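You operate a simulated robot arm through the tools that you are given. There is no shell and no other tool.

You are at the controls of a simulated robot arm. One attempt, no reset.

JOB
Scoop salt from the bin into the softener up to the yellow band.
Fine: large scoop back on the stool, salt lid shut. Where these are worked on the way, their far stop is far enough and under half their travel is too little: salt lid.

Only the result counts: the job must be done as asked and must still hold three seconds after the hand-in. Knocking over, shifting, dropping, spilling or breaking anything else fails it. A push-on lid holds only when it is set on centred and level and pressed home; a screw cap is set on level and turned clockwise until tight.

ROBOT AND FRAMES
A 7-joint arm with a two-finger parallel gripper, fixed in place. Base frame: the origin is on the floor under the middle of its stand, x ahead of it, y to its left, z up. Units: mm, degrees, N and s.
With the tool pointing down near the work surface it reaches from about 180 to 740 mm from the base axis. Its first joint turns from -166.0 to 166.0 degrees. Payload 1.57 kg.
The tool frame sits at the grasp point between the pads (the TCP): z along the fingers, y along the line on which they close. The tips reach 30 mm beyond it. The gripper opens to 110 mm. The fingers are 24 mm wide and 12 mm thick; the gripper's body (48 by 112 mm) begins 78 mm behind the TCP.
Orientation is that of the tool frame in the base frame, as [roll, pitch, yaw] about the fixed x, y, z axes, in that order (R = Rz(yaw) Ry(pitch) Rx(roll)). With the fingers straight down and closing along the base's y, the tool's x points along the base's -x, its y along +y and its z along -z.

CONTROLS
- The arm moves only by the tool jog_arm. Its argument "targets" is a list of rows, each a list of 6 numbers: the shift along the tool's x, y, z in mm, then the turn, a rotation vector about the tool's x, y, z in degrees. In form: [[dx, dy, dz, wx, wy, wz], ...]. A call has 1 to 20 rows; each row shifts and turns the commanded pose from where the row before left it, along the tool's axes as they then stand. "jaw" is the opening, from 0 (shut) to 1 (fully open), set as the call begins (left out, the last holds). A row lasts 0.2 s, in which the tool goes at most 50 mm and 8.6 degrees; a call with a longer step from one row to the next is refused whole, and so is a gripper value outside its range. Where a pose cannot be reached the arm comes as near as it can. A force on the tool above 40 N (or 10 N above the force at the start of the call, whichever is more), or a blocked arm, ends the call early, and 0.2 s more pass. The fingers move at their own pace (about 45 mm/s each) and stop on an object; they squeeze with about 24 N. The grip force told is the motor's: it shows also when the fingers shut on nothing. Time passes only in rows, and 0.2 s behind the last, so rows that do not move let the fingers close. It gives the time, the measured TCP pose, the force on the tool (base axes), the opening and the grip force at its end, in the units of the frame above (readings bear some noise), with the torque about the TCP (base axes, N m) and any sound that the robot's microphone picked up.
- Cameras (640 x 400 px; columns grow to the right, rows downward): "scene" is fixed at [50.3, 498.8, 1671.7]; the picture's right is [-0.23, -0.97, 0.00], its down [-0.81, 0.20, -0.56] and it looks along [0.54, -0.13, -0.83] (base axes); focal length 247 px, centre (320, 200). "wrist" rides on the gripper at [70, 16, -141] in the tool frame; the picture's right is [-0.23, 0.97, 0.00], its down [-0.86, -0.20, -0.48] and it looks along [-0.47, -0.11, 0.88] (tool axes); focal length 222 px, centre (320, 200). There is no depth. A picture from a camera that has moved, and an enlarged one, comes with that camera's place and axes in the base frame and with its lens.
- snapshot(camera): a new picture of that camera. The clock stands still meanwhile.
- lift_body(by): slides the trunk up (or, below 0, down) by that many mm; the arm rides with it, the base frame stays. It gives what a move gives, with no picture.
- inspect(camera, box): a new picture of the part [left, top, right, bottom] of that camera's present view, enlarged. The clock stands still meanwhile.
- finish_job(): hands the job in; it is judged then, once.

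Places have to be worked out from the pictures, the camera data and where the tool is seen. Open the gripper and draw the arm clear of the work before you hand the job in, unless the task says otherwise.

The tools are called after "Emit:" as name(argument=value, ...) on one line, values as JSON. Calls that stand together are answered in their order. jog_arm: Moves the arm, as the interface text tells. Its arguments: {"type":"object","properties":{"targets":{"type":"array","items":{"type":"array","items":{"type":"number"}}},"jaw":{"type":"number"}},"required":["targets"]} The other tools are called the same way: lift_body (by) moves the trunk up or down; snapshot (camera) takes a picture; inspect (camera, box) takes an enlarged picture of a part of a camera's view; finish_job () hands the job in.

At the start:

```text
time: 0.0
ee_pos: [354.4, 181.3, 1388.4]
orientation: [-180.0, 0.0, -180.0]
force: [-0.5, -0.2, 0.3]
moment: [0.02, 0.0, 0.01]
grip_width: 110.0
grip_force: 0.1
trunk travel left (down, up): [-538.0, 52.0]
```

scene: 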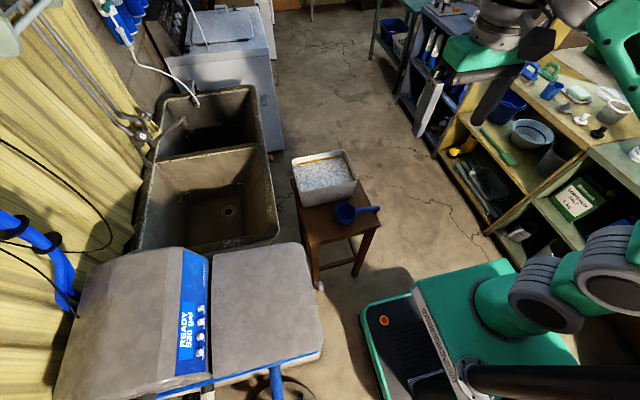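
wrist: 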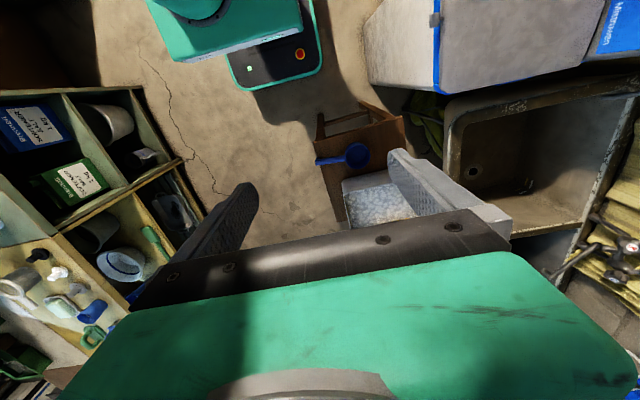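

I'll start by looking closely at the stool, bin and softener in the scene view before moving anything.

Emit:
inspect(camera="scene", box=[260, 130, 420, 230])

Emit:
inspect(camera="scene", box=[40, 230, 360, 400])

Emit:
inspect(camera="wrist", box=[300, 0, 640, 220])

Emit:
inspect(camera="scene", box=[440, 40, 640, 240])

```text
4.00 times, centred on (340, 180) of scene
camera zoom: at [50.3, 498.8, 1671.7], right [-0.23, -0.97, 0.0], down [-0.81, 0.2, -0.56], along [0.54, -0.13, -0.83], focal length 987 px, centre (240, 280)
```

zoom: 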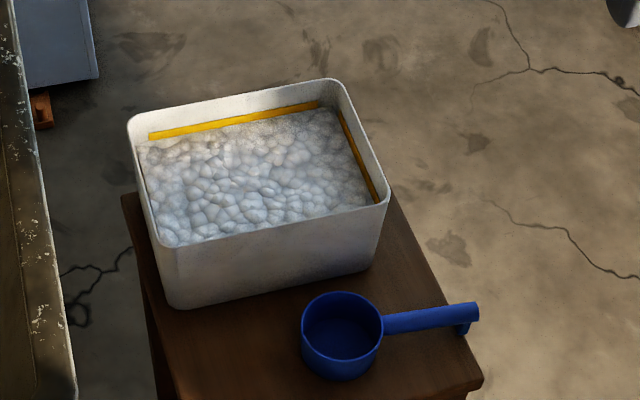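

```text
2.00 times, centred on (200, 315) of scene
camera zoom: at [50.3, 498.8, 1671.7], right [-0.23, -0.97, 0.0], down [-0.81, 0.2, -0.56], along [0.54, -0.13, -0.83], focal length 493 px, centre (560, -30)
```

zoom: 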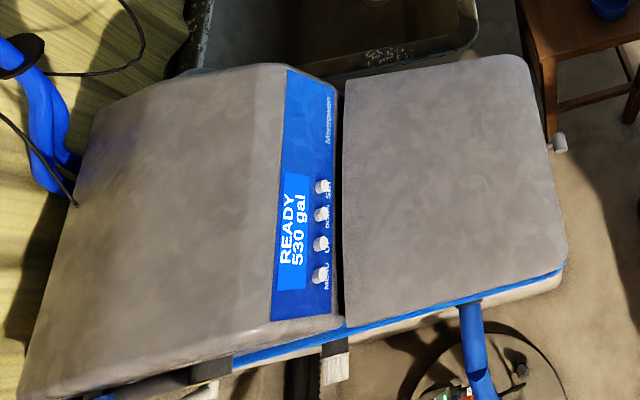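

```text
1.82 times, centred on (470, 110) of wrist
camera zoom: at [284.8, 198.3, 1529.1], right [0.23, 0.97, 0.0], down [0.86, -0.2, 0.48], along [0.47, -0.11, -0.88], focal length 404 px, centre (47, 364)
```

zoom: 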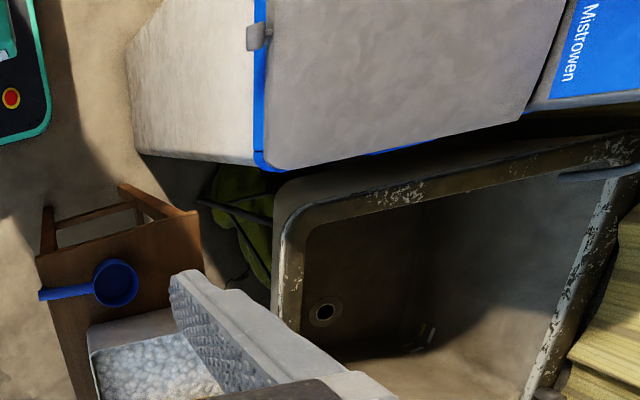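

```text
2.00 times, centred on (540, 140) of scene
camera zoom: at [50.3, 498.8, 1671.7], right [-0.23, -0.97, 0.0], down [-0.81, 0.2, -0.56], along [0.54, -0.13, -0.83], focal length 493 px, centre (-120, 320)
```

zoom: 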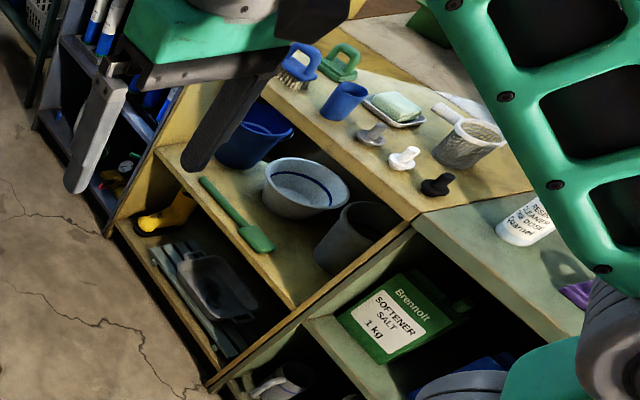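

Triangulating from both views, I put the scoop cup near (533, 272, ~800), its handle running toward -y. The softener lid spans about x 83–378, y 480–760 at z≈940, with a front tab near (233, 460). I'll lower the trunk part way for a closer look.

Emit:
lift_body(by=-200)

Emit:
snapshot(camera="wrist")

```text
time: 2.2
ee_pos: [355.5, 181.7, 1188.9]
orientation: [-179.9, 0.0, -180.0]
force: [-0.3, 0.3, 0.8]
moment: [0.01, -0.04, -0.04]
grip_width: 110.1
grip_force: 0.1
trunk travel left (down, up): [-338.0, 252.0]
```

```text
taken
camera wrist: at [284.8, 198.3, 1329.2], right [0.23, 0.97, 0.0], down [0.86, -0.2, 0.48], along [0.47, -0.11, -0.88], focal length 222 px, centre (320, 200)
```

wrist: 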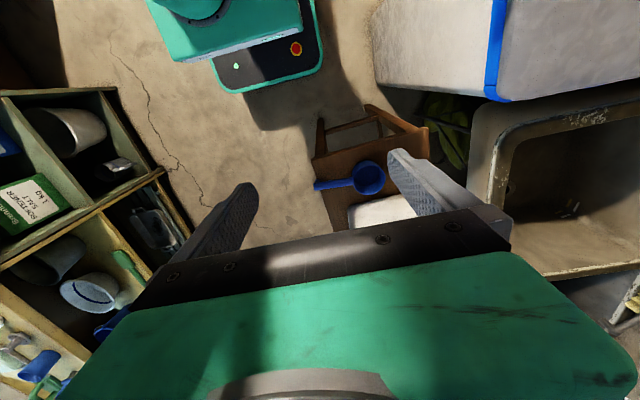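

The view holds up with the trunk lowered. I'll swing the tool toward the softener so I can see the tab on the lid's front edge from close by.

Emit:
jog_arm(targets=[[20, 30, 0, 0, 0, 0], [20, 30, 0, 0, 0, 0], [20, 30, 0, 0, 0, 0], [10, 30, 0, 0, 0, 0], [0, 30, 0, 0, 0, 0]])

Emit:
snapshot(camera="wrist")

Emit:
snapshot(camera="scene")

```text
time: 3.4
ee_pos: [284.7, 331.6, 1185.3]
orientation: [-180.0, 0.0, 179.9]
force: [-0.6, -0.5, -0.2]
moment: [0.02, -0.01, 0.01]
grip_width: 109.9
grip_force: 0.0
out of reach, approached as far as the arm can: row 5
trunk travel left (down, up): [-338.0, 252.0]
```

```text
taken
camera wrist: at [214.3, 348.3, 1326.0], right [0.23, 0.97, 0.0], down [0.85, -0.2, 0.48], along [0.47, -0.11, -0.88], focal length 222 px, centre (320, 200)
```

wrist: 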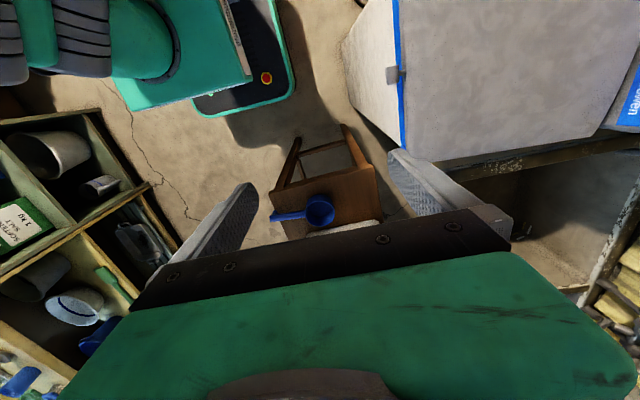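

```text
taken
```

scene: 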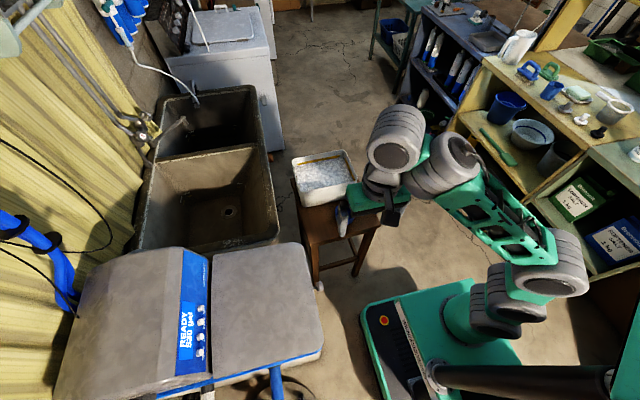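

Here the tab on the lid's front edge shows near (393, 74). I'll enlarge it and the scoop.

Emit:
inspect(camera="wrist", box=[340, 0, 500, 160])

Emit:
inspect(camera="wrist", box=[250, 120, 410, 240])

Emit:
inspect(camera="scene", box=[200, 230, 340, 400])

```text
2.50 times, centred on (420, 80) of wrist
camera zoom: at [214.3, 348.3, 1326.0], right [0.23, 0.97, 0.0], down [0.85, -0.2, 0.48], along [0.47, -0.11, -0.88], focal length 555 px, centre (70, 500)
```

zoom: 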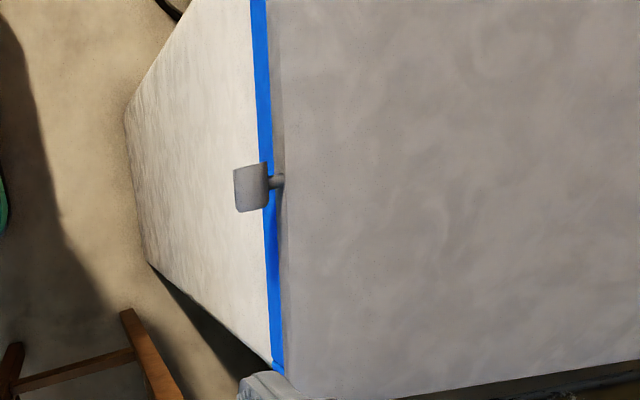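

```text
3.33 times, centred on (330, 180) of wrist
camera zoom: at [214.3, 348.3, 1326.0], right [0.23, 0.97, 0.0], down [0.85, -0.2, 0.48], along [0.47, -0.11, -0.88], focal length 740 px, centre (287, 267)
```

zoom: 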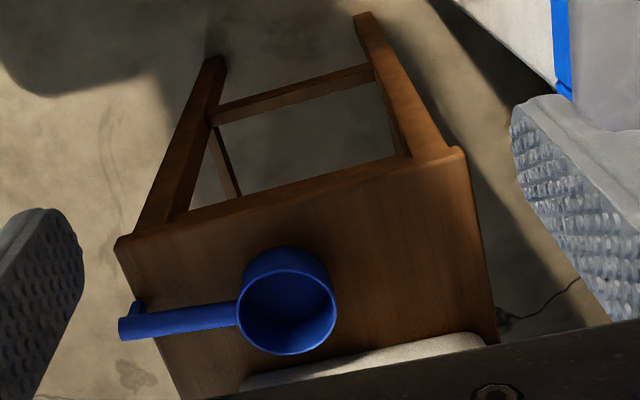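

```text
2.35 times, centred on (270, 315) of scene
camera zoom: at [50.3, 498.8, 1671.7], right [-0.23, -0.97, 0.0], down [-0.81, 0.2, -0.56], along [0.54, -0.13, -0.83], focal length 580 px, centre (438, -71)
```

zoom: 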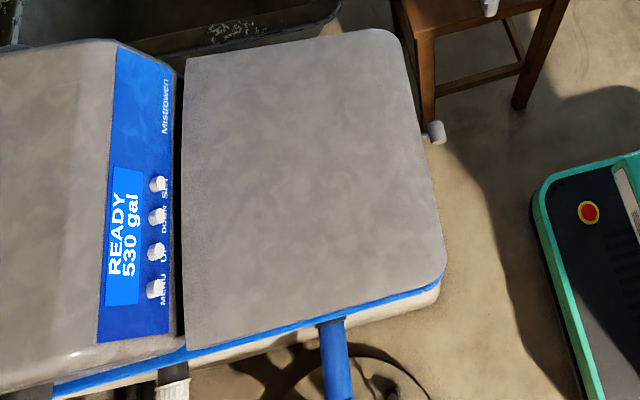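

The knob triangulates to about (237, 458, 931). It is a short cylinder whose axis points at me (along y), on a stem from the lid's front edge, so the hinge is on the console side. I'll move down and back to free space, then turn the tool so the closing axis lies along base x.

Emit:
jog_arm(targets=[[0, -20, 40, 0, 0, 0], [0, -20, 40, 0, 0, 0], [0, -10, 40, 0, 0, 0], [5, 0, 30, 0, 0, 0], [0, 0, 0, 0, 0, 8.1818], [0, 0, 0, 0, 0, 8.1818], [0, 0, 0, 0, 0, 8.1818], [0, 0, 0, 0, 0, 8.1818], [0, 0, 0, 0, 0, 8.1818], [0, 0, 0, 0, 0, 8.1818], [0, 0, 0, 0, 0, 8.1818], [0, 0, 0, 0, 0, 8.1818], [0, 0, 0, 0, 0, 8.1818], [0, 0, 0, 0, 0, 8.1818], [0, 0, 0, 0, 0, 8.1818]])

Emit:
snapshot(camera="scene")

Emit:
snapshot(camera="wrist")

```text
time: 6.6
ee_pos: [279.4, 280.8, 1036.5]
orientation: [-180.0, 0.0, 89.9]
force: [1.0, 0.6, -0.3]
moment: [0.03, 0.0, 0.04]
grip_width: 110.2
grip_force: 0.1
trunk travel left (down, up): [-338.0, 252.0]
```

```text
taken
```

scene: 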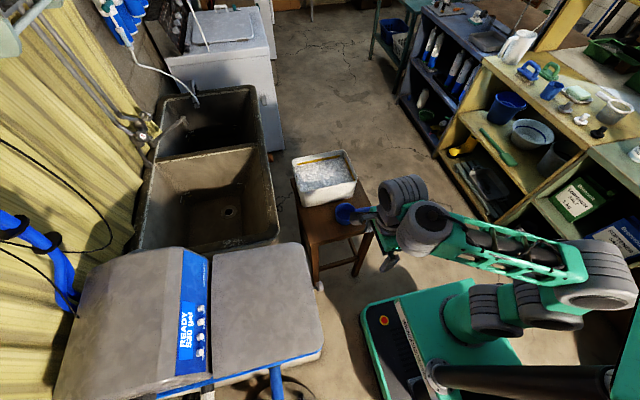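

```text
taken
camera wrist: at [295.3, 350.7, 1176.7], right [0.97, -0.23, 0.0], down [-0.2, -0.86, 0.48], along [-0.11, -0.47, -0.88], focal length 222 px, centre (320, 200)
```

wrist: 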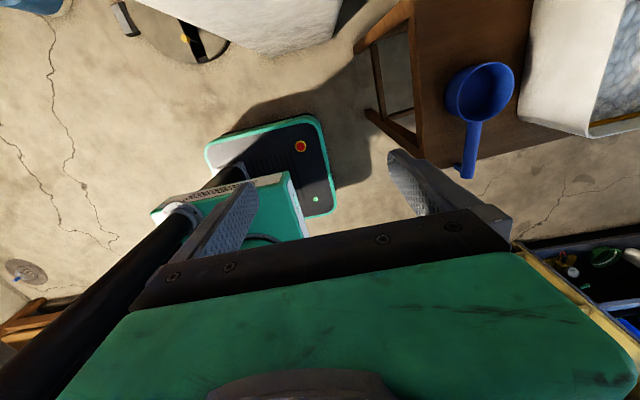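

The closing axis now lies along x. Next I pitch the tool about its y axis until the fingers point horizontally toward the softener (+y), keeping the TCP in free space.

Emit:
jog_arm(targets=[[0, 0, 0, 0, 8.1818, 0], [0, 0, 0, 0, 8.1818, 0], [0, 0, 0, 0, 8.1818, 0], [0, 0, 0, 0, 8.1818, 0], [0, 0, 0, 0, 8.1818, 0], [0, 0, 0, 0, 8.1818, 0], [0, 0, 0, 0, 8.1818, 0], [0, 0, 0, 0, 8.1818, 0], [0, 0, 0, 0, 8.1818, 0]])

Emit:
snapshot(camera="scene")

Emit:
snapshot(camera="wrist")

```text
time: 8.6
ee_pos: [295.4, 275.9, 1111.4]
orientation: [179.8, -37.3, 90.0]
force: [0.0, -0.5, -0.5]
moment: [0.02, 0.02, 0.03]
grip_width: 109.9
grip_force: 0.0
out of reach, approached as far as the arm can: row 3, 4, 5, 6, 7, 8, 9
trunk travel left (down, up): [-338.0, 252.0]
```

```text
taken
```

scene: 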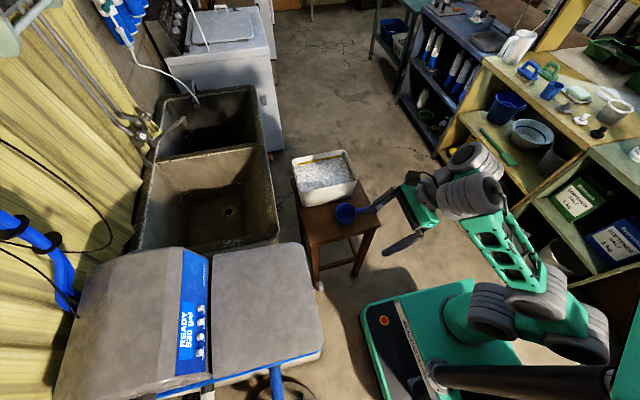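

```text
taken
camera wrist: at [310.7, 245.2, 1266.4], right [0.97, -0.18, -0.13], down [-0.2, -0.97, -0.14], along [-0.1, 0.16, -0.98], focal length 222 px, centre (320, 200)
```

wrist: 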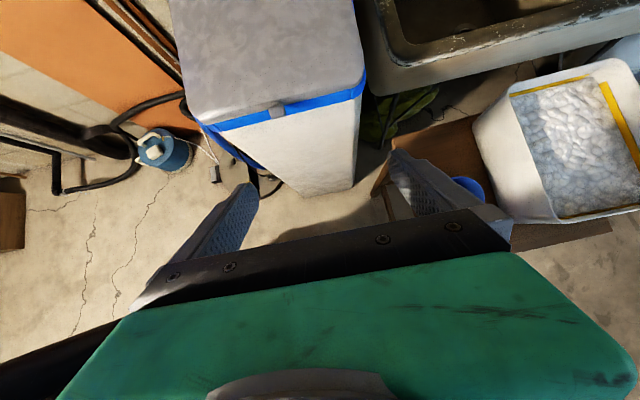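

The arm stopped at 37° because the wrist is too close to the base in that pose. I'll extend outward toward +y, which gives the wrist room, and check how the commanded pose carries over.

Emit:
jog_arm(targets=[[9, 0, 32, 0, 0, 0], [9, 0, 32, 0, 0, 0], [0, 0, 0, 0, 0, 0]])

```text
time: 9.4
ee_pos: [300.5, 315.5, 1109.6]
orientation: [179.9, -36.7, 90.0]
force: [-0.9, -0.2, -0.8]
moment: [-0.01, 0.03, -0.01]
grip_width: 110.3
grip_force: 0.1
out of reach, approached as far as the arm can: row 1, 2
trunk travel left (down, up): [-338.0, 252.0]
```

It seems each row starts from the pose actually reached. I'll go further out toward the knob first, where the wrist has room, then continue pitching there.

Emit:
jog_arm(targets=[[0, -16, 31, 0, 0, 0], [0, -16, 31, 0, 0, 0], [0, -16, 31, 0, 0, 0], [0, -16, 25, 0, 0, 0]])

```text
time: 10.4
ee_pos: [241.0, 351.5, 1124.1]
orientation: [179.9, -36.8, 90.0]
force: [0.2, 0.8, 0.0]
moment: [0.0, -0.03, 0.02]
grip_width: 109.9
grip_force: 0.0
out of reach, approached as far as the arm can: row 1, 2, 3, 4
trunk travel left (down, up): [-338.0, 252.0]
```

With this pitch the arm can't go lower, so I'll bring the whole arm down with the trunk. That leaves the hand at knob height while still well in front of the softener.

Emit:
lift_body(by=-190)

Emit:
jog_arm(targets=[[0, 0, 0, 0, 8, 0], [0, 0, 0, 0, 8, 0]])

Emit:
snapshot(camera="wrist")

Emit:
snapshot(camera="scene")

```text
time: 12.4
ee_pos: [241.6, 350.5, 934.2]
orientation: [179.8, -36.8, 90.1]
force: [0.2, 0.4, -0.3]
moment: [-0.02, -0.04, 0.03]
grip_width: 109.9
grip_force: 0.0
trunk travel left (down, up): [-148.0, 442.0]
```

```text
time: 13.1
ee_pos: [221.0, 285.8, 1022.8]
orientation: [179.5, -50.6, 90.0]
force: [0.7, 0.0, -0.6]
moment: [-0.07, 0.01, 0.05]
grip_width: 109.9
grip_force: 0.1
out of reach, approached as far as the arm can: row 1, 2
trunk travel left (down, up): [-148.0, 442.0]
```

```text
taken
camera wrist: at [235.0, 220.9, 1166.1], right [0.97, -0.15, -0.17], down [-0.2, -0.91, -0.36], along [-0.1, 0.38, -0.92], focal length 222 px, centre (320, 200)
```

wrist: 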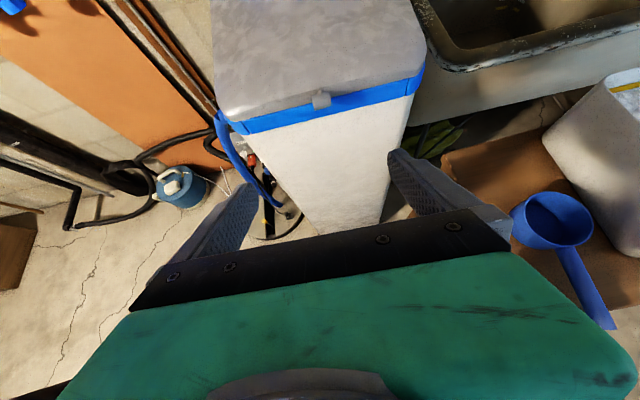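

```text
taken
```

scene: 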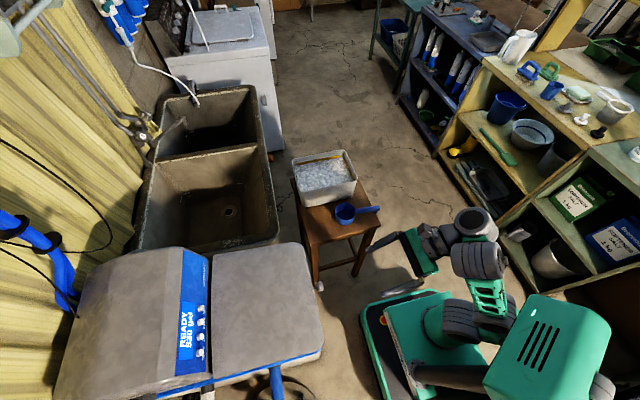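

The arm is compensating oddly, and I suspect the last joint is near its limit. Rolling about the tool axis moves only that joint, so a small roll each way should show it.

Emit:
jog_arm(targets=[[0, 0, 0, 0, 0, 8], [0, 0, 0, 0, 0, 8], [0, 0, 0, 0, 0, 8]])

Emit:
jog_arm(targets=[[0, 0, 0, 0, 0, -8], [0, 0, 0, 0, 0, -8], [0, 0, 0, 0, 0, -8]])

```text
time: 13.8
ee_pos: [208.9, 279.5, 1033.4]
orientation: [-152.5, -46.4, 53.8]
force: [-0.3, 0.2, 0.3]
moment: [-0.02, 0.01, 0.01]
grip_width: 109.9
grip_force: 0.0
out of reach, approached as far as the arm can: row 1
trunk travel left (down, up): [-148.0, 442.0]
```

```text
time: 14.7
ee_pos: [210.0, 280.3, 1033.7]
orientation: [179.4, -52.3, 90.2]
force: [0.1, 0.5, -0.4]
moment: [-0.01, -0.01, -0.01]
grip_width: 109.9
grip_force: 0.0
trunk travel left (down, up): [-148.0, 442.0]
```

The roll joint is free both ways, so that isn't the limit. I'll try moving straight toward +y at this pitch and see whether the height holds.

Emit:
jog_arm(targets=[[12.2, 0, 15.8, 0, 0, 0], [12.2, 0, 15.8, 0, 0, 0], [12.2, 0, 15.8, 0, 0, 0], [12.2, 0, 15.8, 0, 0, 0]])

```text
time: 15.7
ee_pos: [194.3, 320.3, 1072.7]
orientation: [179.9, -52.3, 90.1]
force: [0.7, 0.0, -0.5]
moment: [-0.02, 0.0, 0.05]
grip_width: 110.1
grip_force: 0.2
out of reach, approached as far as the arm can: row 1, 2, 3, 4
trunk travel left (down, up): [-148.0, 442.0]
```

Extending outward at this pitch forces the tool up, so the wrist bend is limited. I'll look at the arm itself to understand its posture.

Emit:
inspect(camera="scene", box=[340, 180, 640, 400])

```text
1.82 times, centred on (490, 290) of scene
camera zoom: at [50.3, 498.8, 1671.7], right [-0.23, -0.97, 0.0], down [-0.81, 0.2, -0.56], along [0.54, -0.13, -0.83], focal length 448 px, centre (11, 36)
```

zoom: 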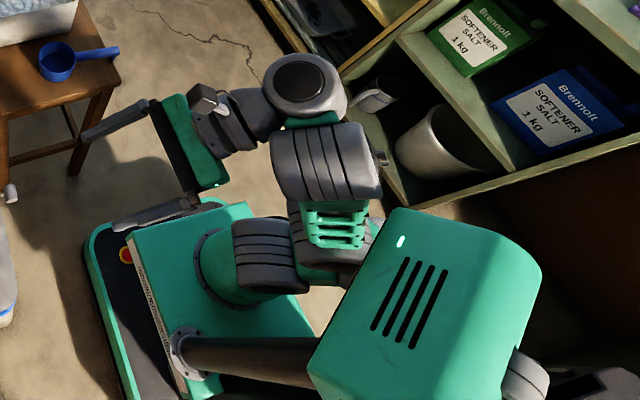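

The wrist can't straighten past roughly perpendicular to the forearm, so I won't use a horizontal outward tool. I'll take the knob with the tool pointing nearly down, pads either side in x, and let it pivot in the pads as the lid swings. First I raise the trunk and un-pitch.

Emit:
lift_body(by=390)

Emit:
jog_arm(targets=[[0, 0, 30, 0, -7.5, 0], [0, 0, 30, 0, -7.5, 0], [0, 0, 30, 0, -7.5, 0], [0, 0, 30, 0, -7.5, 0], [0, 0, 30, 0, -7.5, 0], [0, 0, 30, 0, -7.5, 0], [0, 0, 30, 0, -7.3, 0], [0, 0, 30, 0, 0, 0]])

```text
time: 19.4
ee_pos: [193.8, 321.3, 1461.9]
orientation: [179.7, -52.3, 90.2]
force: [-0.4, -0.7, 0.5]
moment: [-0.01, 0.01, 0.04]
grip_width: 110.1
grip_force: 0.1
trunk travel left (down, up): [-538.0, 52.0]
```

```text
time: 21.2
ee_pos: [196.1, 418.8, 1255.2]
orientation: [179.7, 0.1, 89.8]
force: [-1.2, 1.1, 0.1]
moment: [-0.01, 0.02, 0.01]
grip_width: 109.8
grip_force: 0.1
trunk travel left (down, up): [-538.0, 52.0]
```

All reached without trouble. I'll move above and slightly in front of the knob and look straight down at it between the fingers.

Emit:
jog_arm(targets=[[5, 10, 40, 0, 0, 0], [5, 10, 40, 0, 0, 0], [5, 10, 40, 0, 0, 0], [5, 11, 40, 0, 0, 0]])

Emit:
snapshot(camera="wrist")

Emit:
snapshot(camera="scene")

```text
time: 22.2
ee_pos: [236.9, 441.9, 1094.7]
orientation: [179.8, 0.0, 89.9]
force: [-0.2, 0.3, -0.7]
moment: [0.01, 0.02, -0.01]
grip_width: 110.0
grip_force: 0.1
trunk travel left (down, up): [-538.0, 52.0]
```

```text
taken
camera wrist: at [251.6, 510.9, 1236.8], right [0.97, -0.23, 0.0], down [-0.2, -0.86, 0.48], along [-0.11, -0.47, -0.88], focal length 222 px, centre (320, 200)
```

wrist: 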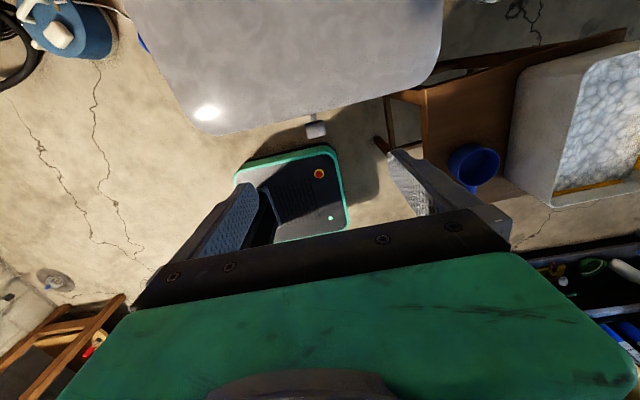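

```text
taken
```

scene: 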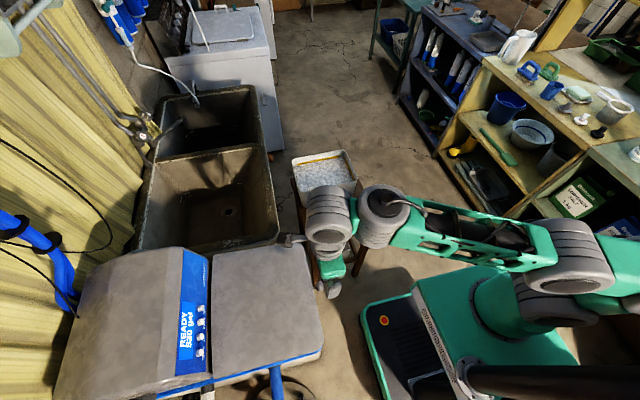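

Emit:
inspect(camera="wrist", box=[260, 80, 380, 160])

```text
5.00 times, centred on (320, 120) of wrist
camera zoom: at [251.6, 510.9, 1236.8], right [0.97, -0.23, 0.0], down [-0.2, -0.86, 0.48], along [-0.11, -0.47, -0.88], focal length 1111 px, centre (320, 600)
```

zoom: 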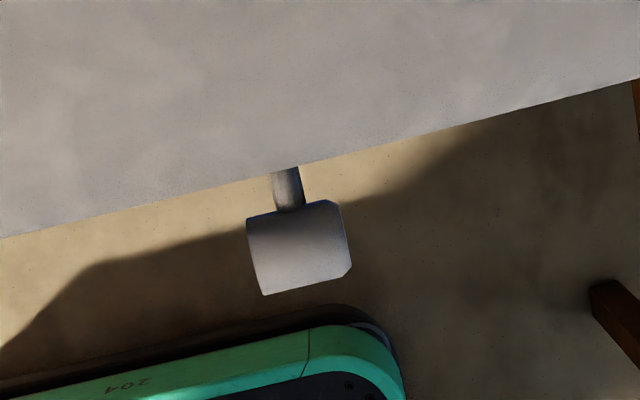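

From this view the knob is about 24 mm in diameter, centred near (234, 456, 931), with the lid edge at y≈476 and a stem of roughly 12 mm. I'll descend with open jaws straddling it and stop with the knob about 14 mm beyond the TCP.

Emit:
jog_arm(targets=[[4, -1, 40, 0, 0, 0], [4, -1, 40, 0, 0, 0], [4, -1, 30, 0, 0, 0], [0, 0, 20, 0, 0, 0], [0, 0, 19, 0, 0, 0]])

Emit:
inspect(camera="wrist", box=[160, 100, 480, 300])

Emit:
inspect(camera="scene", box=[270, 200, 390, 320])

```text
time: 23.4
ee_pos: [236.1, 451.5, 947.2]
orientation: [179.8, 0.1, 89.9]
force: [0.2, 0.9, -0.2]
moment: [0.03, 0.0, -0.02]
grip_width: 109.8
grip_force: 0.1
trunk travel left (down, up): [-538.0, 52.0]
```

```text
2.00 times, centred on (320, 200) of wrist
camera zoom: at [250.0, 522.0, 1087.6], right [0.97, -0.23, 0.0], down [-0.2, -0.85, 0.48], along [-0.11, -0.47, -0.88], focal length 444 px, centre (320, 200)
```

zoom: 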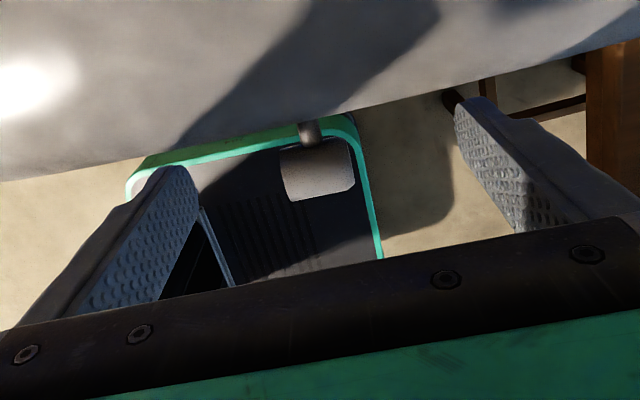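

```text
3.33 times, centred on (330, 260) of scene
camera zoom: at [50.3, 498.8, 1671.7], right [-0.23, -0.97, 0.0], down [-0.81, 0.2, -0.56], along [0.54, -0.13, -0.83], focal length 822 px, centre (287, 0)
```

zoom: 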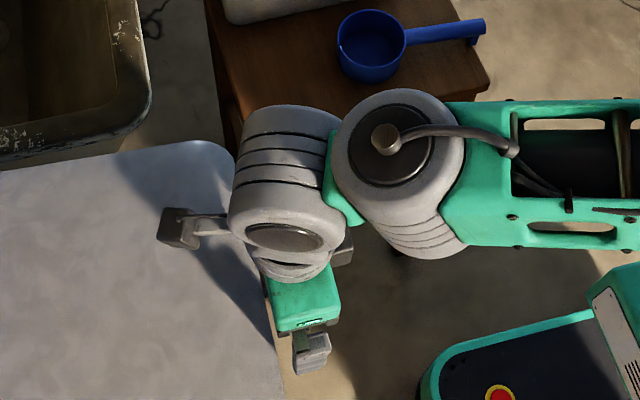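

The knob sits between the pads, centred near x=233.5. I'll centre the tool on it and close the fingers.

Emit:
jog_arm(targets=[[2, -2.3, 2, 0, 0, 0], [0, 0, 0, 0, 0, 0], [0, 0, 0, 0, 0, 0], [0, 0, 0, 0, 0, 0], [0, 0, 0, 0, 0, 0], [0, 0, 0, 0, 0, 0], [0, 0, 0, 0, 0, 0]], jaw=0)

Emit:
inspect(camera="wrist", box=[160, 100, 480, 300])

```text
time: 25.0
ee_pos: [234.8, 453.5, 944.9]
orientation: [179.9, -0.1, 89.6]
force: [25.0, -1.5, -0.9]
moment: [0.19, 0.0, 0.14]
grip_width: 24.1
grip_force: 32.8
trunk travel left (down, up): [-538.0, 52.0]
```

```text
2.00 times, centred on (320, 200) of wrist
camera zoom: at [250.8, 523.9, 1085.8], right [0.97, -0.23, 0.0], down [-0.21, -0.85, 0.48], along [-0.11, -0.46, -0.88], focal length 444 px, centre (320, 200)
```

zoom: 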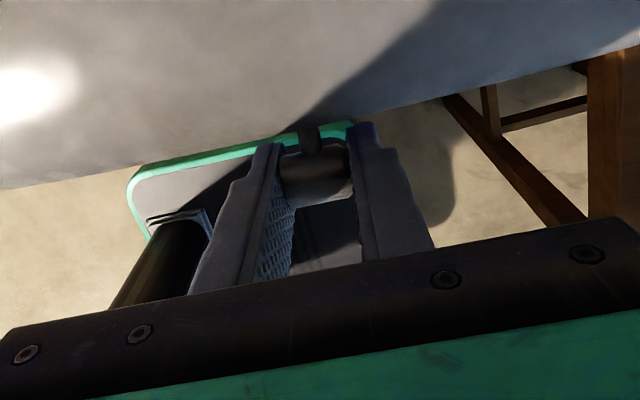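

I have the knob (24.1 mm), but there's a 25 N side load and the tips reach further past it than I want. I'll open slightly, shift about 1 mm in +x and 4 mm up, and grip again.

Emit:
jog_arm(targets=[[0, 0, 0, 0, 0, 0], [0, 0, 0, 0, 0, 0], [0, 1.5, -4, 0, 0, 0], [0, 0, 0, 0, 0, 0]], jaw=0.45)

Emit:
jog_arm(targets=[[0, 0, 0, 0, 0, 0], [0, 0, 0, 0, 0, 0], [0, 0, 0, 0, 0, 0], [0, 0, 0, 0, 0, 0], [0, 0, 0, 0, 0, 0]], jaw=0)

```text
time: 26.0
ee_pos: [233.4, 453.8, 947.9]
orientation: [179.8, 0.0, 89.9]
force: [-0.5, 0.5, 0.0]
moment: [-0.01, -0.03, 0.0]
grip_width: 49.4
grip_force: 0.0
trunk travel left (down, up): [-538.0, 52.0]
```

```text
time: 27.2
ee_pos: [234.7, 455.1, 950.7]
orientation: [179.8, -0.1, 89.9]
force: [10.9, 0.9, -0.3]
moment: [0.15, -0.09, 0.04]
grip_width: 23.7
grip_force: 36.0
trunk travel left (down, up): [-538.0, 52.0]
```

Side load is lower now with a secure 23.7 mm grip. I'll begin the arc about an assumed hinge at y≈760, z≈931, lifting only about 10° to check forces.

Emit:
jog_arm(targets=[[0.3, 0.4, -13.3, 0, 0, 0], [0.9, 0, -13.2, 0, 0, 0], [1.4, 0, -13.2, 0, 0, 0], [2.0, 0, -13.1, 0, 0, 0]])

Emit:
inspect(camera="scene", box=[170, 200, 390, 400])

```text
time: 28.2
ee_pos: [235.1, 457.7, 1002.0]
orientation: [180.0, 0.1, 89.9]
force: [15.6, -22.4, -5.3]
moment: [-0.6, -0.34, 0.1]
grip_width: 23.8
grip_force: 35.5
trunk travel left (down, up): [-538.0, 52.0]
```

```text
2.00 times, centred on (280, 300) of scene
camera zoom: at [50.3, 498.8, 1671.7], right [-0.23, -0.97, 0.0], down [-0.81, 0.2, -0.56], along [0.54, -0.13, -0.83], focal length 493 px, centre (400, 0)
```

zoom: 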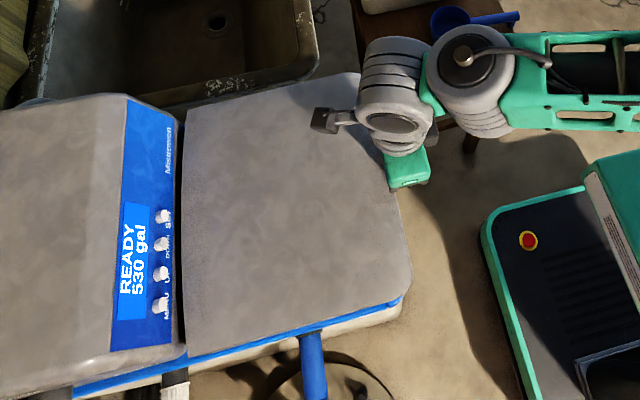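

The lid is rising, but a -22 N reaction in y says the hinge sits a little higher than the knob (about z 947). I'll correct y and continue on the refined arc.

Emit:
jog_arm(targets=[[-0.7, 0.4, -13.1, 0, 0, 0], [2.4, 0, -13.0, 0, 0, 0], [3.0, 0, -12.9, 0, 0, 0], [3.5, 0, -12.8, 0, 0, 0]])

```text
time: 29.2
ee_pos: [234.3, 461.1, 1052.1]
orientation: [-179.9, 0.6, 89.8]
force: [11.1, -17.6, 4.6]
moment: [0.06, -0.41, 0.34]
grip_width: 23.8
grip_force: 36.7
trunk travel left (down, up): [-538.0, 52.0]
stopped in row 4: the force on the tool passed its limit at 43 N (the readings are from after the stop); the commanded pose is now the measured one
```

Force limit tripped with the tool still pushed toward -y, so the true arc is flatter in y than assumed. I'll look before correcting.

Emit:
inspect(camera="scene", box=[170, 200, 390, 400])

Emit:
snapshot(camera="wrist")

```text
2.00 times, centred on (280, 300) of scene
camera zoom: at [50.3, 498.8, 1671.7], right [-0.23, -0.97, 0.0], down [-0.81, 0.2, -0.56], along [0.54, -0.13, -0.83], focal length 493 px, centre (400, 0)
```

zoom: 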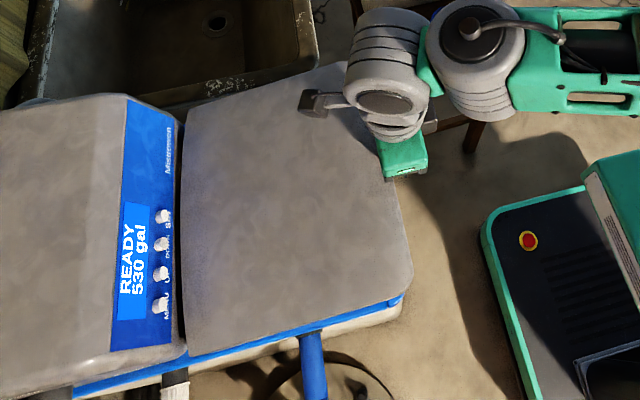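

```text
taken
camera wrist: at [251.4, 532.0, 1192.1], right [0.97, -0.23, 0.0], down [-0.2, -0.85, 0.49], along [-0.11, -0.47, -0.87], focal length 222 px, centre (320, 200)
```

wrist: 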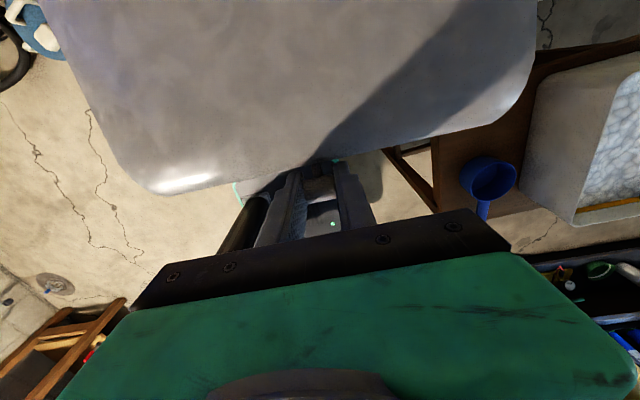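

The lid is open some 20°. I'll ease the tool back in -y a little and read the force, to find the true arc point.

Emit:
jog_arm(targets=[[-2, 0, 0, 0, 0, 0], [0, 0, 0, 0, 0, 0]])

```text
time: 29.8
ee_pos: [235.2, 460.8, 1052.6]
orientation: [-179.8, 0.5, 89.8]
force: [14.0, -14.2, 2.1]
moment: [-0.54, -0.32, 0.03]
grip_width: 23.9
grip_force: 35.7
trunk travel left (down, up): [-538.0, 52.0]
```

Emit:
jog_arm(targets=[[-3, 0, 0, 0, 0, 0], [0, 0, 0, 0, 0, 0]])

```text
time: 30.4
ee_pos: [235.7, 460.7, 1049.6]
orientation: [-180.0, 0.4, 90.0]
force: [16.7, 0.4, -4.2]
moment: [0.22, -0.43, 0.08]
grip_width: 23.6
grip_force: 36.3
trunk travel left (down, up): [-538.0, 52.0]
```

Emit:
jog_arm(targets=[[0, 0, 0, 0, 0, 0], [0, 0, 0, 0, 0, 0], [0, 0, 0, 0, 0, 0]])

```text
time: 31.2
ee_pos: [234.9, 461.3, 1051.4]
orientation: [-179.8, 0.4, 89.8]
force: [17.0, 5.3, -3.2]
moment: [0.74, -0.32, 0.25]
grip_width: 24.0
grip_force: 35.7
trunk travel left (down, up): [-538.0, 52.0]
```

Force in y is near zero now. I'll continue in small increments along the tangent and correct from the force after each.

Emit:
jog_arm(targets=[[2.2, 0, -8.6, 0, 0, 0], [2.5, 0, -8.5, 0, 0, 0], [2.8, 0, -8.4, 0, 0, 0], [0, 0, 0, 0, 0, 0]])

```text
time: 32.2
ee_pos: [235.9, 465.5, 1076.5]
orientation: [-180.0, 0.6, 89.8]
force: [16.0, -9.3, -6.0]
moment: [-1.21, -0.21, 0.3]
grip_width: 23.9
grip_force: 36.1
trunk travel left (down, up): [-538.0, 52.0]
```

Emit:
inspect(camera="scene", box=[40, 230, 360, 400])

Emit:
inspect(camera="wrist", box=[160, 100, 480, 300])

```text
2.00 times, centred on (200, 315) of scene
camera zoom: at [50.3, 498.8, 1671.7], right [-0.23, -0.97, 0.0], down [-0.81, 0.2, -0.56], along [0.54, -0.13, -0.83], focal length 493 px, centre (560, -30)
```

zoom: 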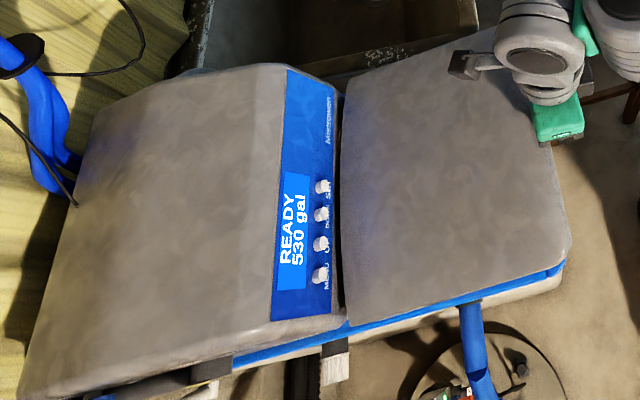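

```text
2.00 times, centred on (320, 200) of wrist
camera zoom: at [251.5, 537.1, 1216.4], right [0.97, -0.23, 0.0], down [-0.2, -0.85, 0.49], along [-0.11, -0.48, -0.87], focal length 444 px, centre (320, 200)
```

zoom: 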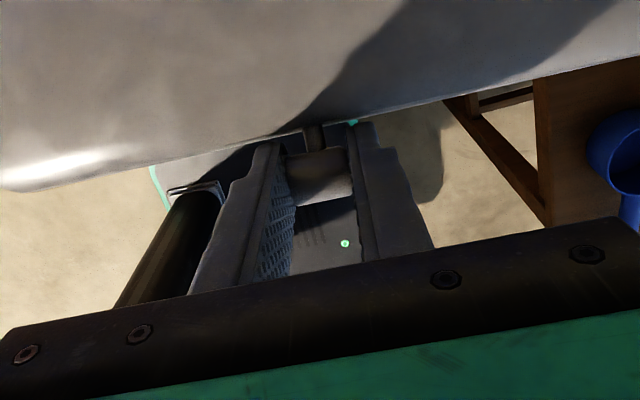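

Emit:
jog_arm(targets=[[0, 0, -8.5, 0, 0, 0], [1.5, 0, -8.5, 0, 0, 0], [2, 0, -8.5, 0, 0, 0], [0, 0, 0, 0, 0, 0]])

```text
time: 33.2
ee_pos: [235.7, 473.8, 1101.3]
orientation: [-179.9, 0.4, 89.8]
force: [15.6, 10.9, -11.6]
moment: [-0.52, -0.27, 0.13]
grip_width: 23.8
grip_force: 35.9
trunk travel left (down, up): [-538.0, 52.0]
```

The knob is now pulling the tool toward +y (+11 N), so the arc steepens as expected (hinge roughly 32 mm above the knob's start, R≈304). I'll continue with more y per step.

Emit:
jog_arm(targets=[[6, 0, -7.4, 0, 0, 0], [5, 0, -7.4, 0, 0, 0], [4.5, 0, -7.4, 0, 0, 0], [4.5, 0, -7.2, 0, 0, 0], [0, 0, 0, 0, 0, 0]])

```text
time: 34.4
ee_pos: [234.8, 487.3, 1133.0]
orientation: [-179.9, 0.4, 89.9]
force: [14.7, -30.8, 6.4]
moment: [-1.55, -0.18, 0.4]
grip_width: 24.1
grip_force: 35.8
trunk travel left (down, up): [-538.0, 52.0]
```

Emit:
jog_arm(targets=[[-2, 0, -6, 0, 0, 0], [2.5, 0, -6, 0, 0, 0], [3.8, 0, -5.5, 0, 0, 0], [4, 0, -5.5, 0, 0, 0], [0, 0, 0, 0, 0, 0]])

```text
time: 35.6
ee_pos: [233.7, 498.2, 1155.1]
orientation: [-180.0, 0.5, 89.8]
force: [13.2, -9.0, -3.6]
moment: [-1.15, -0.16, 0.1]
grip_width: 23.7
grip_force: 35.9
trunk travel left (down, up): [-538.0, 52.0]
```

The arc fit is good (hinge at about y 756, z 971, R 304), and the lid is around 40° open. I'll keep going, now pitching the tool outward a little per step to keep it within reach.

Emit:
jog_arm(targets=[[6, 0, -9.3, 0, 2, 0], [6, 0, -9.2, 0, 2, 0], [6.5, 0, -7.7, 0, 2, 0], [6.5, 0, -7.7, 0, 2, 0], [0, 0, 0, 0, 0, 0]])

Emit:
snapshot(camera="scene")

```text
time: 36.8
ee_pos: [235.4, 521.5, 1187.8]
orientation: [179.7, -7.5, 89.9]
force: [12.0, -13.0, -0.6]
moment: [-1.27, 0.06, 0.08]
grip_width: 24.0
grip_force: 36.0
trunk travel left (down, up): [-538.0, 52.0]
```

```text
taken
```

scene: 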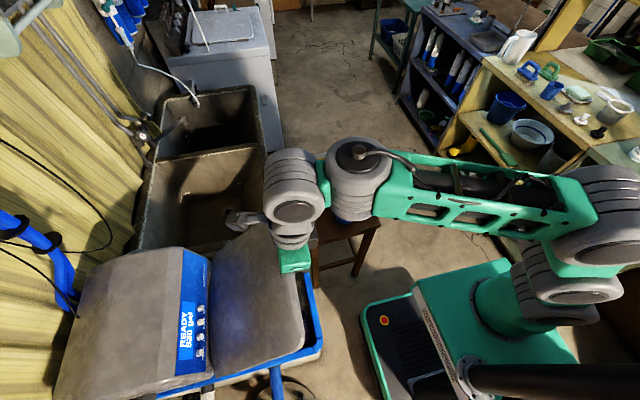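

Lid is clearly swinging up smoothly. Continuing along the same arc.

Emit:
jog_arm(targets=[[6, 0, -6.9, 0, 2, 0], [7.5, 0, -6.7, 0, 2, 0], [8.4, 0, -5.4, 0, 2, 0], [8.4, 0, -5.3, 0, 2, 0], [0, 0, 0, 0, 0, 0]])

```text
time: 37.5
ee_pos: [234.3, 521.3, 1183.5]
orientation: [179.9, -12.2, 89.5]
force: [21.2, -19.7, 12.4]
moment: [-1.24, -0.21, 0.26]
grip_width: 23.9
grip_force: 36.4
out of reach, approached as far as the arm can: row 1, 2
trunk travel left (down, up): [-538.0, 52.0]
stopped in row 3: the force on the tool passed its limit at 45 N (the readings are from after the stop); the commanded pose is now the measured one
```

The extra pitch ran out of reach here. I'll take pitch back out while continuing along the arc to see if it's the wrist bend or overall reach that's limiting.

Emit:
jog_arm(targets=[[0, 0, -4, 0, -2.7, 0], [5, 0, -7, 0, -2.7, 0], [7, 0, -7, 0, -2.7, 0], [0, 0, 0, 0, 0, 0]])

```text
time: 38.7
ee_pos: [235.3, 530.8, 1190.4]
orientation: [179.6, -4.0, 89.4]
force: [37.5, -5.3, -2.0]
moment: [-0.52, -0.5, 0.09]
grip_width: 23.8
grip_force: 35.7
out of reach, approached as far as the arm can: row 3
trunk travel left (down, up): [-538.0, 52.0]
stopped in row 4: the force on the tool passed its limit at 43 N (the readings are from after the stop); the commanded pose is now the measured one
```

Emit:
jog_arm(targets=[[0, 0.5, 0, 0, 0, 0], [0, 0, 0, 0, 0, 0]])

```text
time: 39.3
ee_pos: [235.1, 529.7, 1191.5]
orientation: [179.8, -4.1, 89.6]
force: [43.3, -6.8, -3.1]
moment: [-0.76, -0.64, 0.17]
grip_width: 23.7
grip_force: 36.3
trunk travel left (down, up): [-538.0, 52.0]
```

The side load has built up to +43 N in x, so I'll shift the tool toward +x to relieve it.

Emit:
jog_arm(targets=[[0, 2, 0, 0, 0, 0], [0, 2, 0, 0, 0, 0], [0, 0, 0, 0, 0, 0]])

```text
time: 40.1
ee_pos: [234.7, 530.6, 1190.3]
orientation: [179.6, -3.9, 89.9]
force: [28.9, -8.6, -3.3]
moment: [-0.98, -0.18, 0.27]
grip_width: 24.0
grip_force: 35.7
trunk travel left (down, up): [-538.0, 52.0]
```

Emit:
jog_arm(targets=[[0, 3, 0, 0, 0, 0], [0, 3, 0, 0, 0, 0], [0, 0, 0, 0, 0, 0]])

```text
time: 40.9
ee_pos: [234.7, 529.8, 1191.5]
orientation: [179.4, -3.9, 90.2]
force: [-12.4, -8.2, -1.8]
moment: [-0.74, 0.96, 0.34]
grip_width: 23.9
grip_force: 36.2
trunk travel left (down, up): [-538.0, 52.0]
```

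Side load relieved. Now I use the trunk for the vertical part of the arc, alternating with small y moves, to stay within the arm's reach.

Emit:
lift_body(by=7)

Emit:
jog_arm(targets=[[3, -1, 0, 0, 0, 0], [4, 0, 0, 0, 0, 0], [0, 0, 0, 0, 0, 0]])

```text
time: 41.5
ee_pos: [234.1, 533.6, 1196.1]
orientation: [179.4, -3.8, 90.0]
force: [-23.8, 10.3, -17.8]
moment: [-0.4, 0.91, -0.02]
grip_width: 24.0
grip_force: 36.0
trunk travel left (down, up): [-545.0, 45.0]
```

```text
time: 42.2
ee_pos: [235.0, 537.6, 1200.7]
orientation: [179.2, -4.1, 89.8]
force: [-18.2, -7.3, -2.8]
moment: [-1.16, 0.94, 0.08]
grip_width: 23.8
grip_force: 36.1
trunk travel left (down, up): [-545.0, 45.0]
```

That works well. Repeating with slightly bigger alternations.

Emit:
lift_body(by=8)

Emit:
jog_arm(targets=[[4, -1.5, 0, 0, 0, 0], [4.5, 0, 0, 0, 0, 0], [0, 0, 0, 0, 0, 0]])

Emit:
lift_body(by=8)

Emit:
jog_arm(targets=[[4.5, 0, 0, 0, 0, 0], [4.5, 0, 0, 0, 0, 0], [0, 0, 0, 0, 0, 0]])

```text
time: 42.8
ee_pos: [235.3, 540.4, 1205.5]
orientation: [179.3, -3.9, 90.0]
force: [-13.4, 8.9, -15.7]
moment: [-0.11, 0.84, 0.02]
grip_width: 23.9
grip_force: 36.0
trunk travel left (down, up): [-553.0, 37.0]
```

```text
time: 43.6
ee_pos: [233.1, 544.2, 1209.6]
orientation: [179.0, -4.1, 89.9]
force: [-4.4, -9.6, 3.6]
moment: [-1.25, 0.66, 0.09]
grip_width: 24.0
grip_force: 35.3
trunk travel left (down, up): [-553.0, 37.0]
```

```text
time: 44.2
ee_pos: [234.7, 546.5, 1212.9]
orientation: [179.0, -3.7, 89.9]
force: [-1.3, 2.9, -13.1]
moment: [-0.67, 0.68, 0.13]
grip_width: 23.9
grip_force: 36.2
trunk travel left (down, up): [-561.0, 29.0]
```

```text
time: 45.0
ee_pos: [234.8, 553.8, 1218.3]
orientation: [178.8, -4.1, 89.9]
force: [-3.7, -10.9, 5.0]
moment: [-1.25, 0.76, 0.07]
grip_width: 24.2
grip_force: 35.5
trunk travel left (down, up): [-561.0, 29.0]
```

Emit:
lift_body(by=9)

Emit:
jog_arm(targets=[[5, 0, 0, 0, 0, 0], [5, 0, 0, 0, 0, 0], [0, 0, 0, 0, 0, 0]])

Emit:
lift_body(by=9)

Emit:
jog_arm(targets=[[5.5, 0, 0, 0, 0, 0], [5.5, 0, 0, 0, 0, 0], [0, 0, 0, 0, 0, 0]])

Emit:
lift_body(by=9)

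Emit:
jog_arm(targets=[[6, 0, 0, 0, 0, 0], [6, 0, 0, 0, 0, 0], [0, 0, 0, 0, 0, 0]])

Emit:
snapshot(camera="scene")

```text
time: 45.6
ee_pos: [235.1, 557.7, 1221.2]
orientation: [179.0, -3.7, 89.9]
force: [-3.0, 3.1, -14.5]
moment: [-0.68, 0.7, 0.07]
grip_width: 24.2
grip_force: 36.3
trunk travel left (down, up): [-570.0, 20.0]
```

```text
time: 46.4
ee_pos: [234.8, 563.7, 1228.1]
orientation: [178.8, -4.1, 89.9]
force: [-2.3, -8.3, 4.7]
moment: [-1.18, 0.65, 0.08]
grip_width: 24.3
grip_force: 35.8
trunk travel left (down, up): [-570.0, 20.0]
```

```text
time: 47.0
ee_pos: [234.0, 567.2, 1231.1]
orientation: [178.9, -3.7, 89.9]
force: [-1.5, 5.3, -17.3]
moment: [-0.58, 0.6, 0.1]
grip_width: 24.1
grip_force: 35.7
trunk travel left (down, up): [-579.0, 11.0]
```

```text
time: 47.8
ee_pos: [234.9, 573.7, 1238.5]
orientation: [178.8, -4.1, 89.7]
force: [-2.6, -9.6, 5.6]
moment: [-1.25, 0.62, 0.1]
grip_width: 24.0
grip_force: 36.3
trunk travel left (down, up): [-579.0, 11.0]
```

```text
time: 48.3
ee_pos: [234.7, 578.5, 1240.4]
orientation: [178.9, -3.6, 89.9]
force: [-2.2, 4.2, -16.6]
moment: [-0.59, 0.6, 0.12]
grip_width: 24.1
grip_force: 36.4
trunk travel left (down, up): [-588.0, 2.0]
```

```text
time: 49.1
ee_pos: [233.5, 586.9, 1246.3]
orientation: [178.8, -4.2, 89.9]
force: [-5.4, -7.4, 5.0]
moment: [-1.23, 0.65, 0.14]
grip_width: 24.0
grip_force: 36.0
trunk travel left (down, up): [-588.0, 2.0]
```

```text
taken
```

scene: 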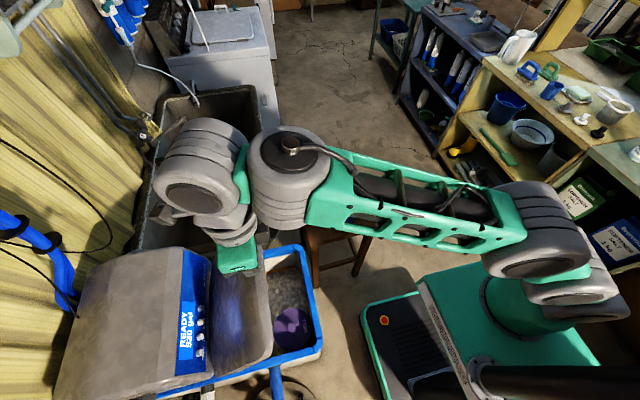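

The lid is about 65° open and the trunk is nearly at its top. I'll try continuing with the arm alone along the flatter part of the arc.

Emit:
jog_arm(targets=[[6, 0, -4, 0, 0, 0], [6, 0, -4, 0, 0, 0], [0, 0, 0, 0, 0, 0]])

```text
time: 49.9
ee_pos: [234.2, 597.4, 1254.4]
orientation: [178.8, -4.0, 89.8]
force: [-1.1, -9.8, 4.3]
moment: [-0.97, 0.54, 0.04]
grip_width: 24.0
grip_force: 36.3
trunk travel left (down, up): [-588.0, 2.0]
```

Emit:
jog_arm(targets=[[6.5, 0, -3.3, 0, 0, 0], [7, 0, -3.2, 0, 0, 0], [7, 0, -2.9, 0, 0, 0], [0, 0, 0, 0, 0, 0]])

```text
time: 50.9
ee_pos: [234.8, 603.2, 1258.4]
orientation: [178.7, -4.1, 89.9]
force: [4.1, -4.3, 7.7]
moment: [-0.53, 0.44, 0.06]
grip_width: 24.2
grip_force: 35.8
out of reach, approached as far as the arm can: row 2, 3
trunk travel left (down, up): [-588.0, 2.0]
```

I'm at the reach limit with the lid about 70° open. The tangential load is almost nil, so I'll loosen the jaws just a little and see whether the lid stays.

Emit:
jog_arm(targets=[[0, 0, 0, 0, 0, 0], [0, 0, 0, 0, 0, 0]], jaw=0.32)

Emit:
snapshot(camera="wrist")

Emit:
snapshot(camera="scene")

```text
time: 51.5
ee_pos: [233.6, 605.3, 1256.2]
orientation: [178.8, -4.1, 90.0]
force: [-0.2, -0.1, -0.2]
moment: [-0.01, -0.02, 0.01]
grip_width: 35.3
grip_force: 0.0
trunk travel left (down, up): [-588.0, 2.0]
```

```text
taken
camera wrist: at [247.4, 664.2, 1401.5], right [0.97, -0.23, 0.0], down [-0.21, -0.89, 0.41], along [-0.09, -0.4, -0.91], focal length 222 px, centre (320, 200)
```

wrist: 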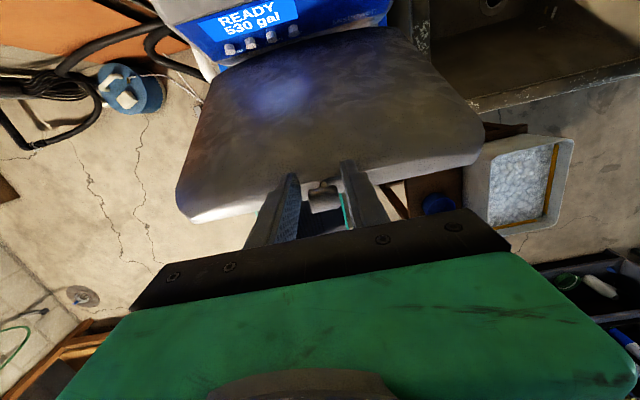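

```text
taken
```

scene: 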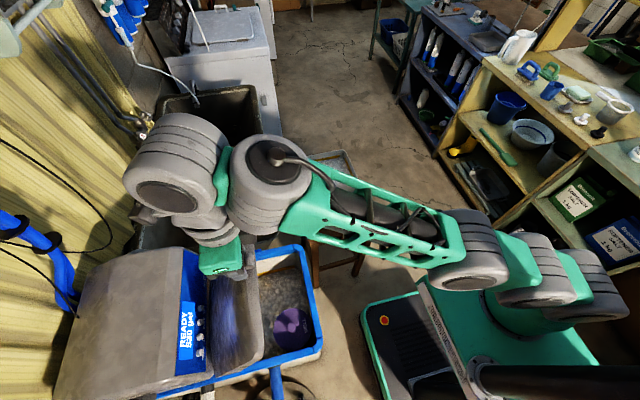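

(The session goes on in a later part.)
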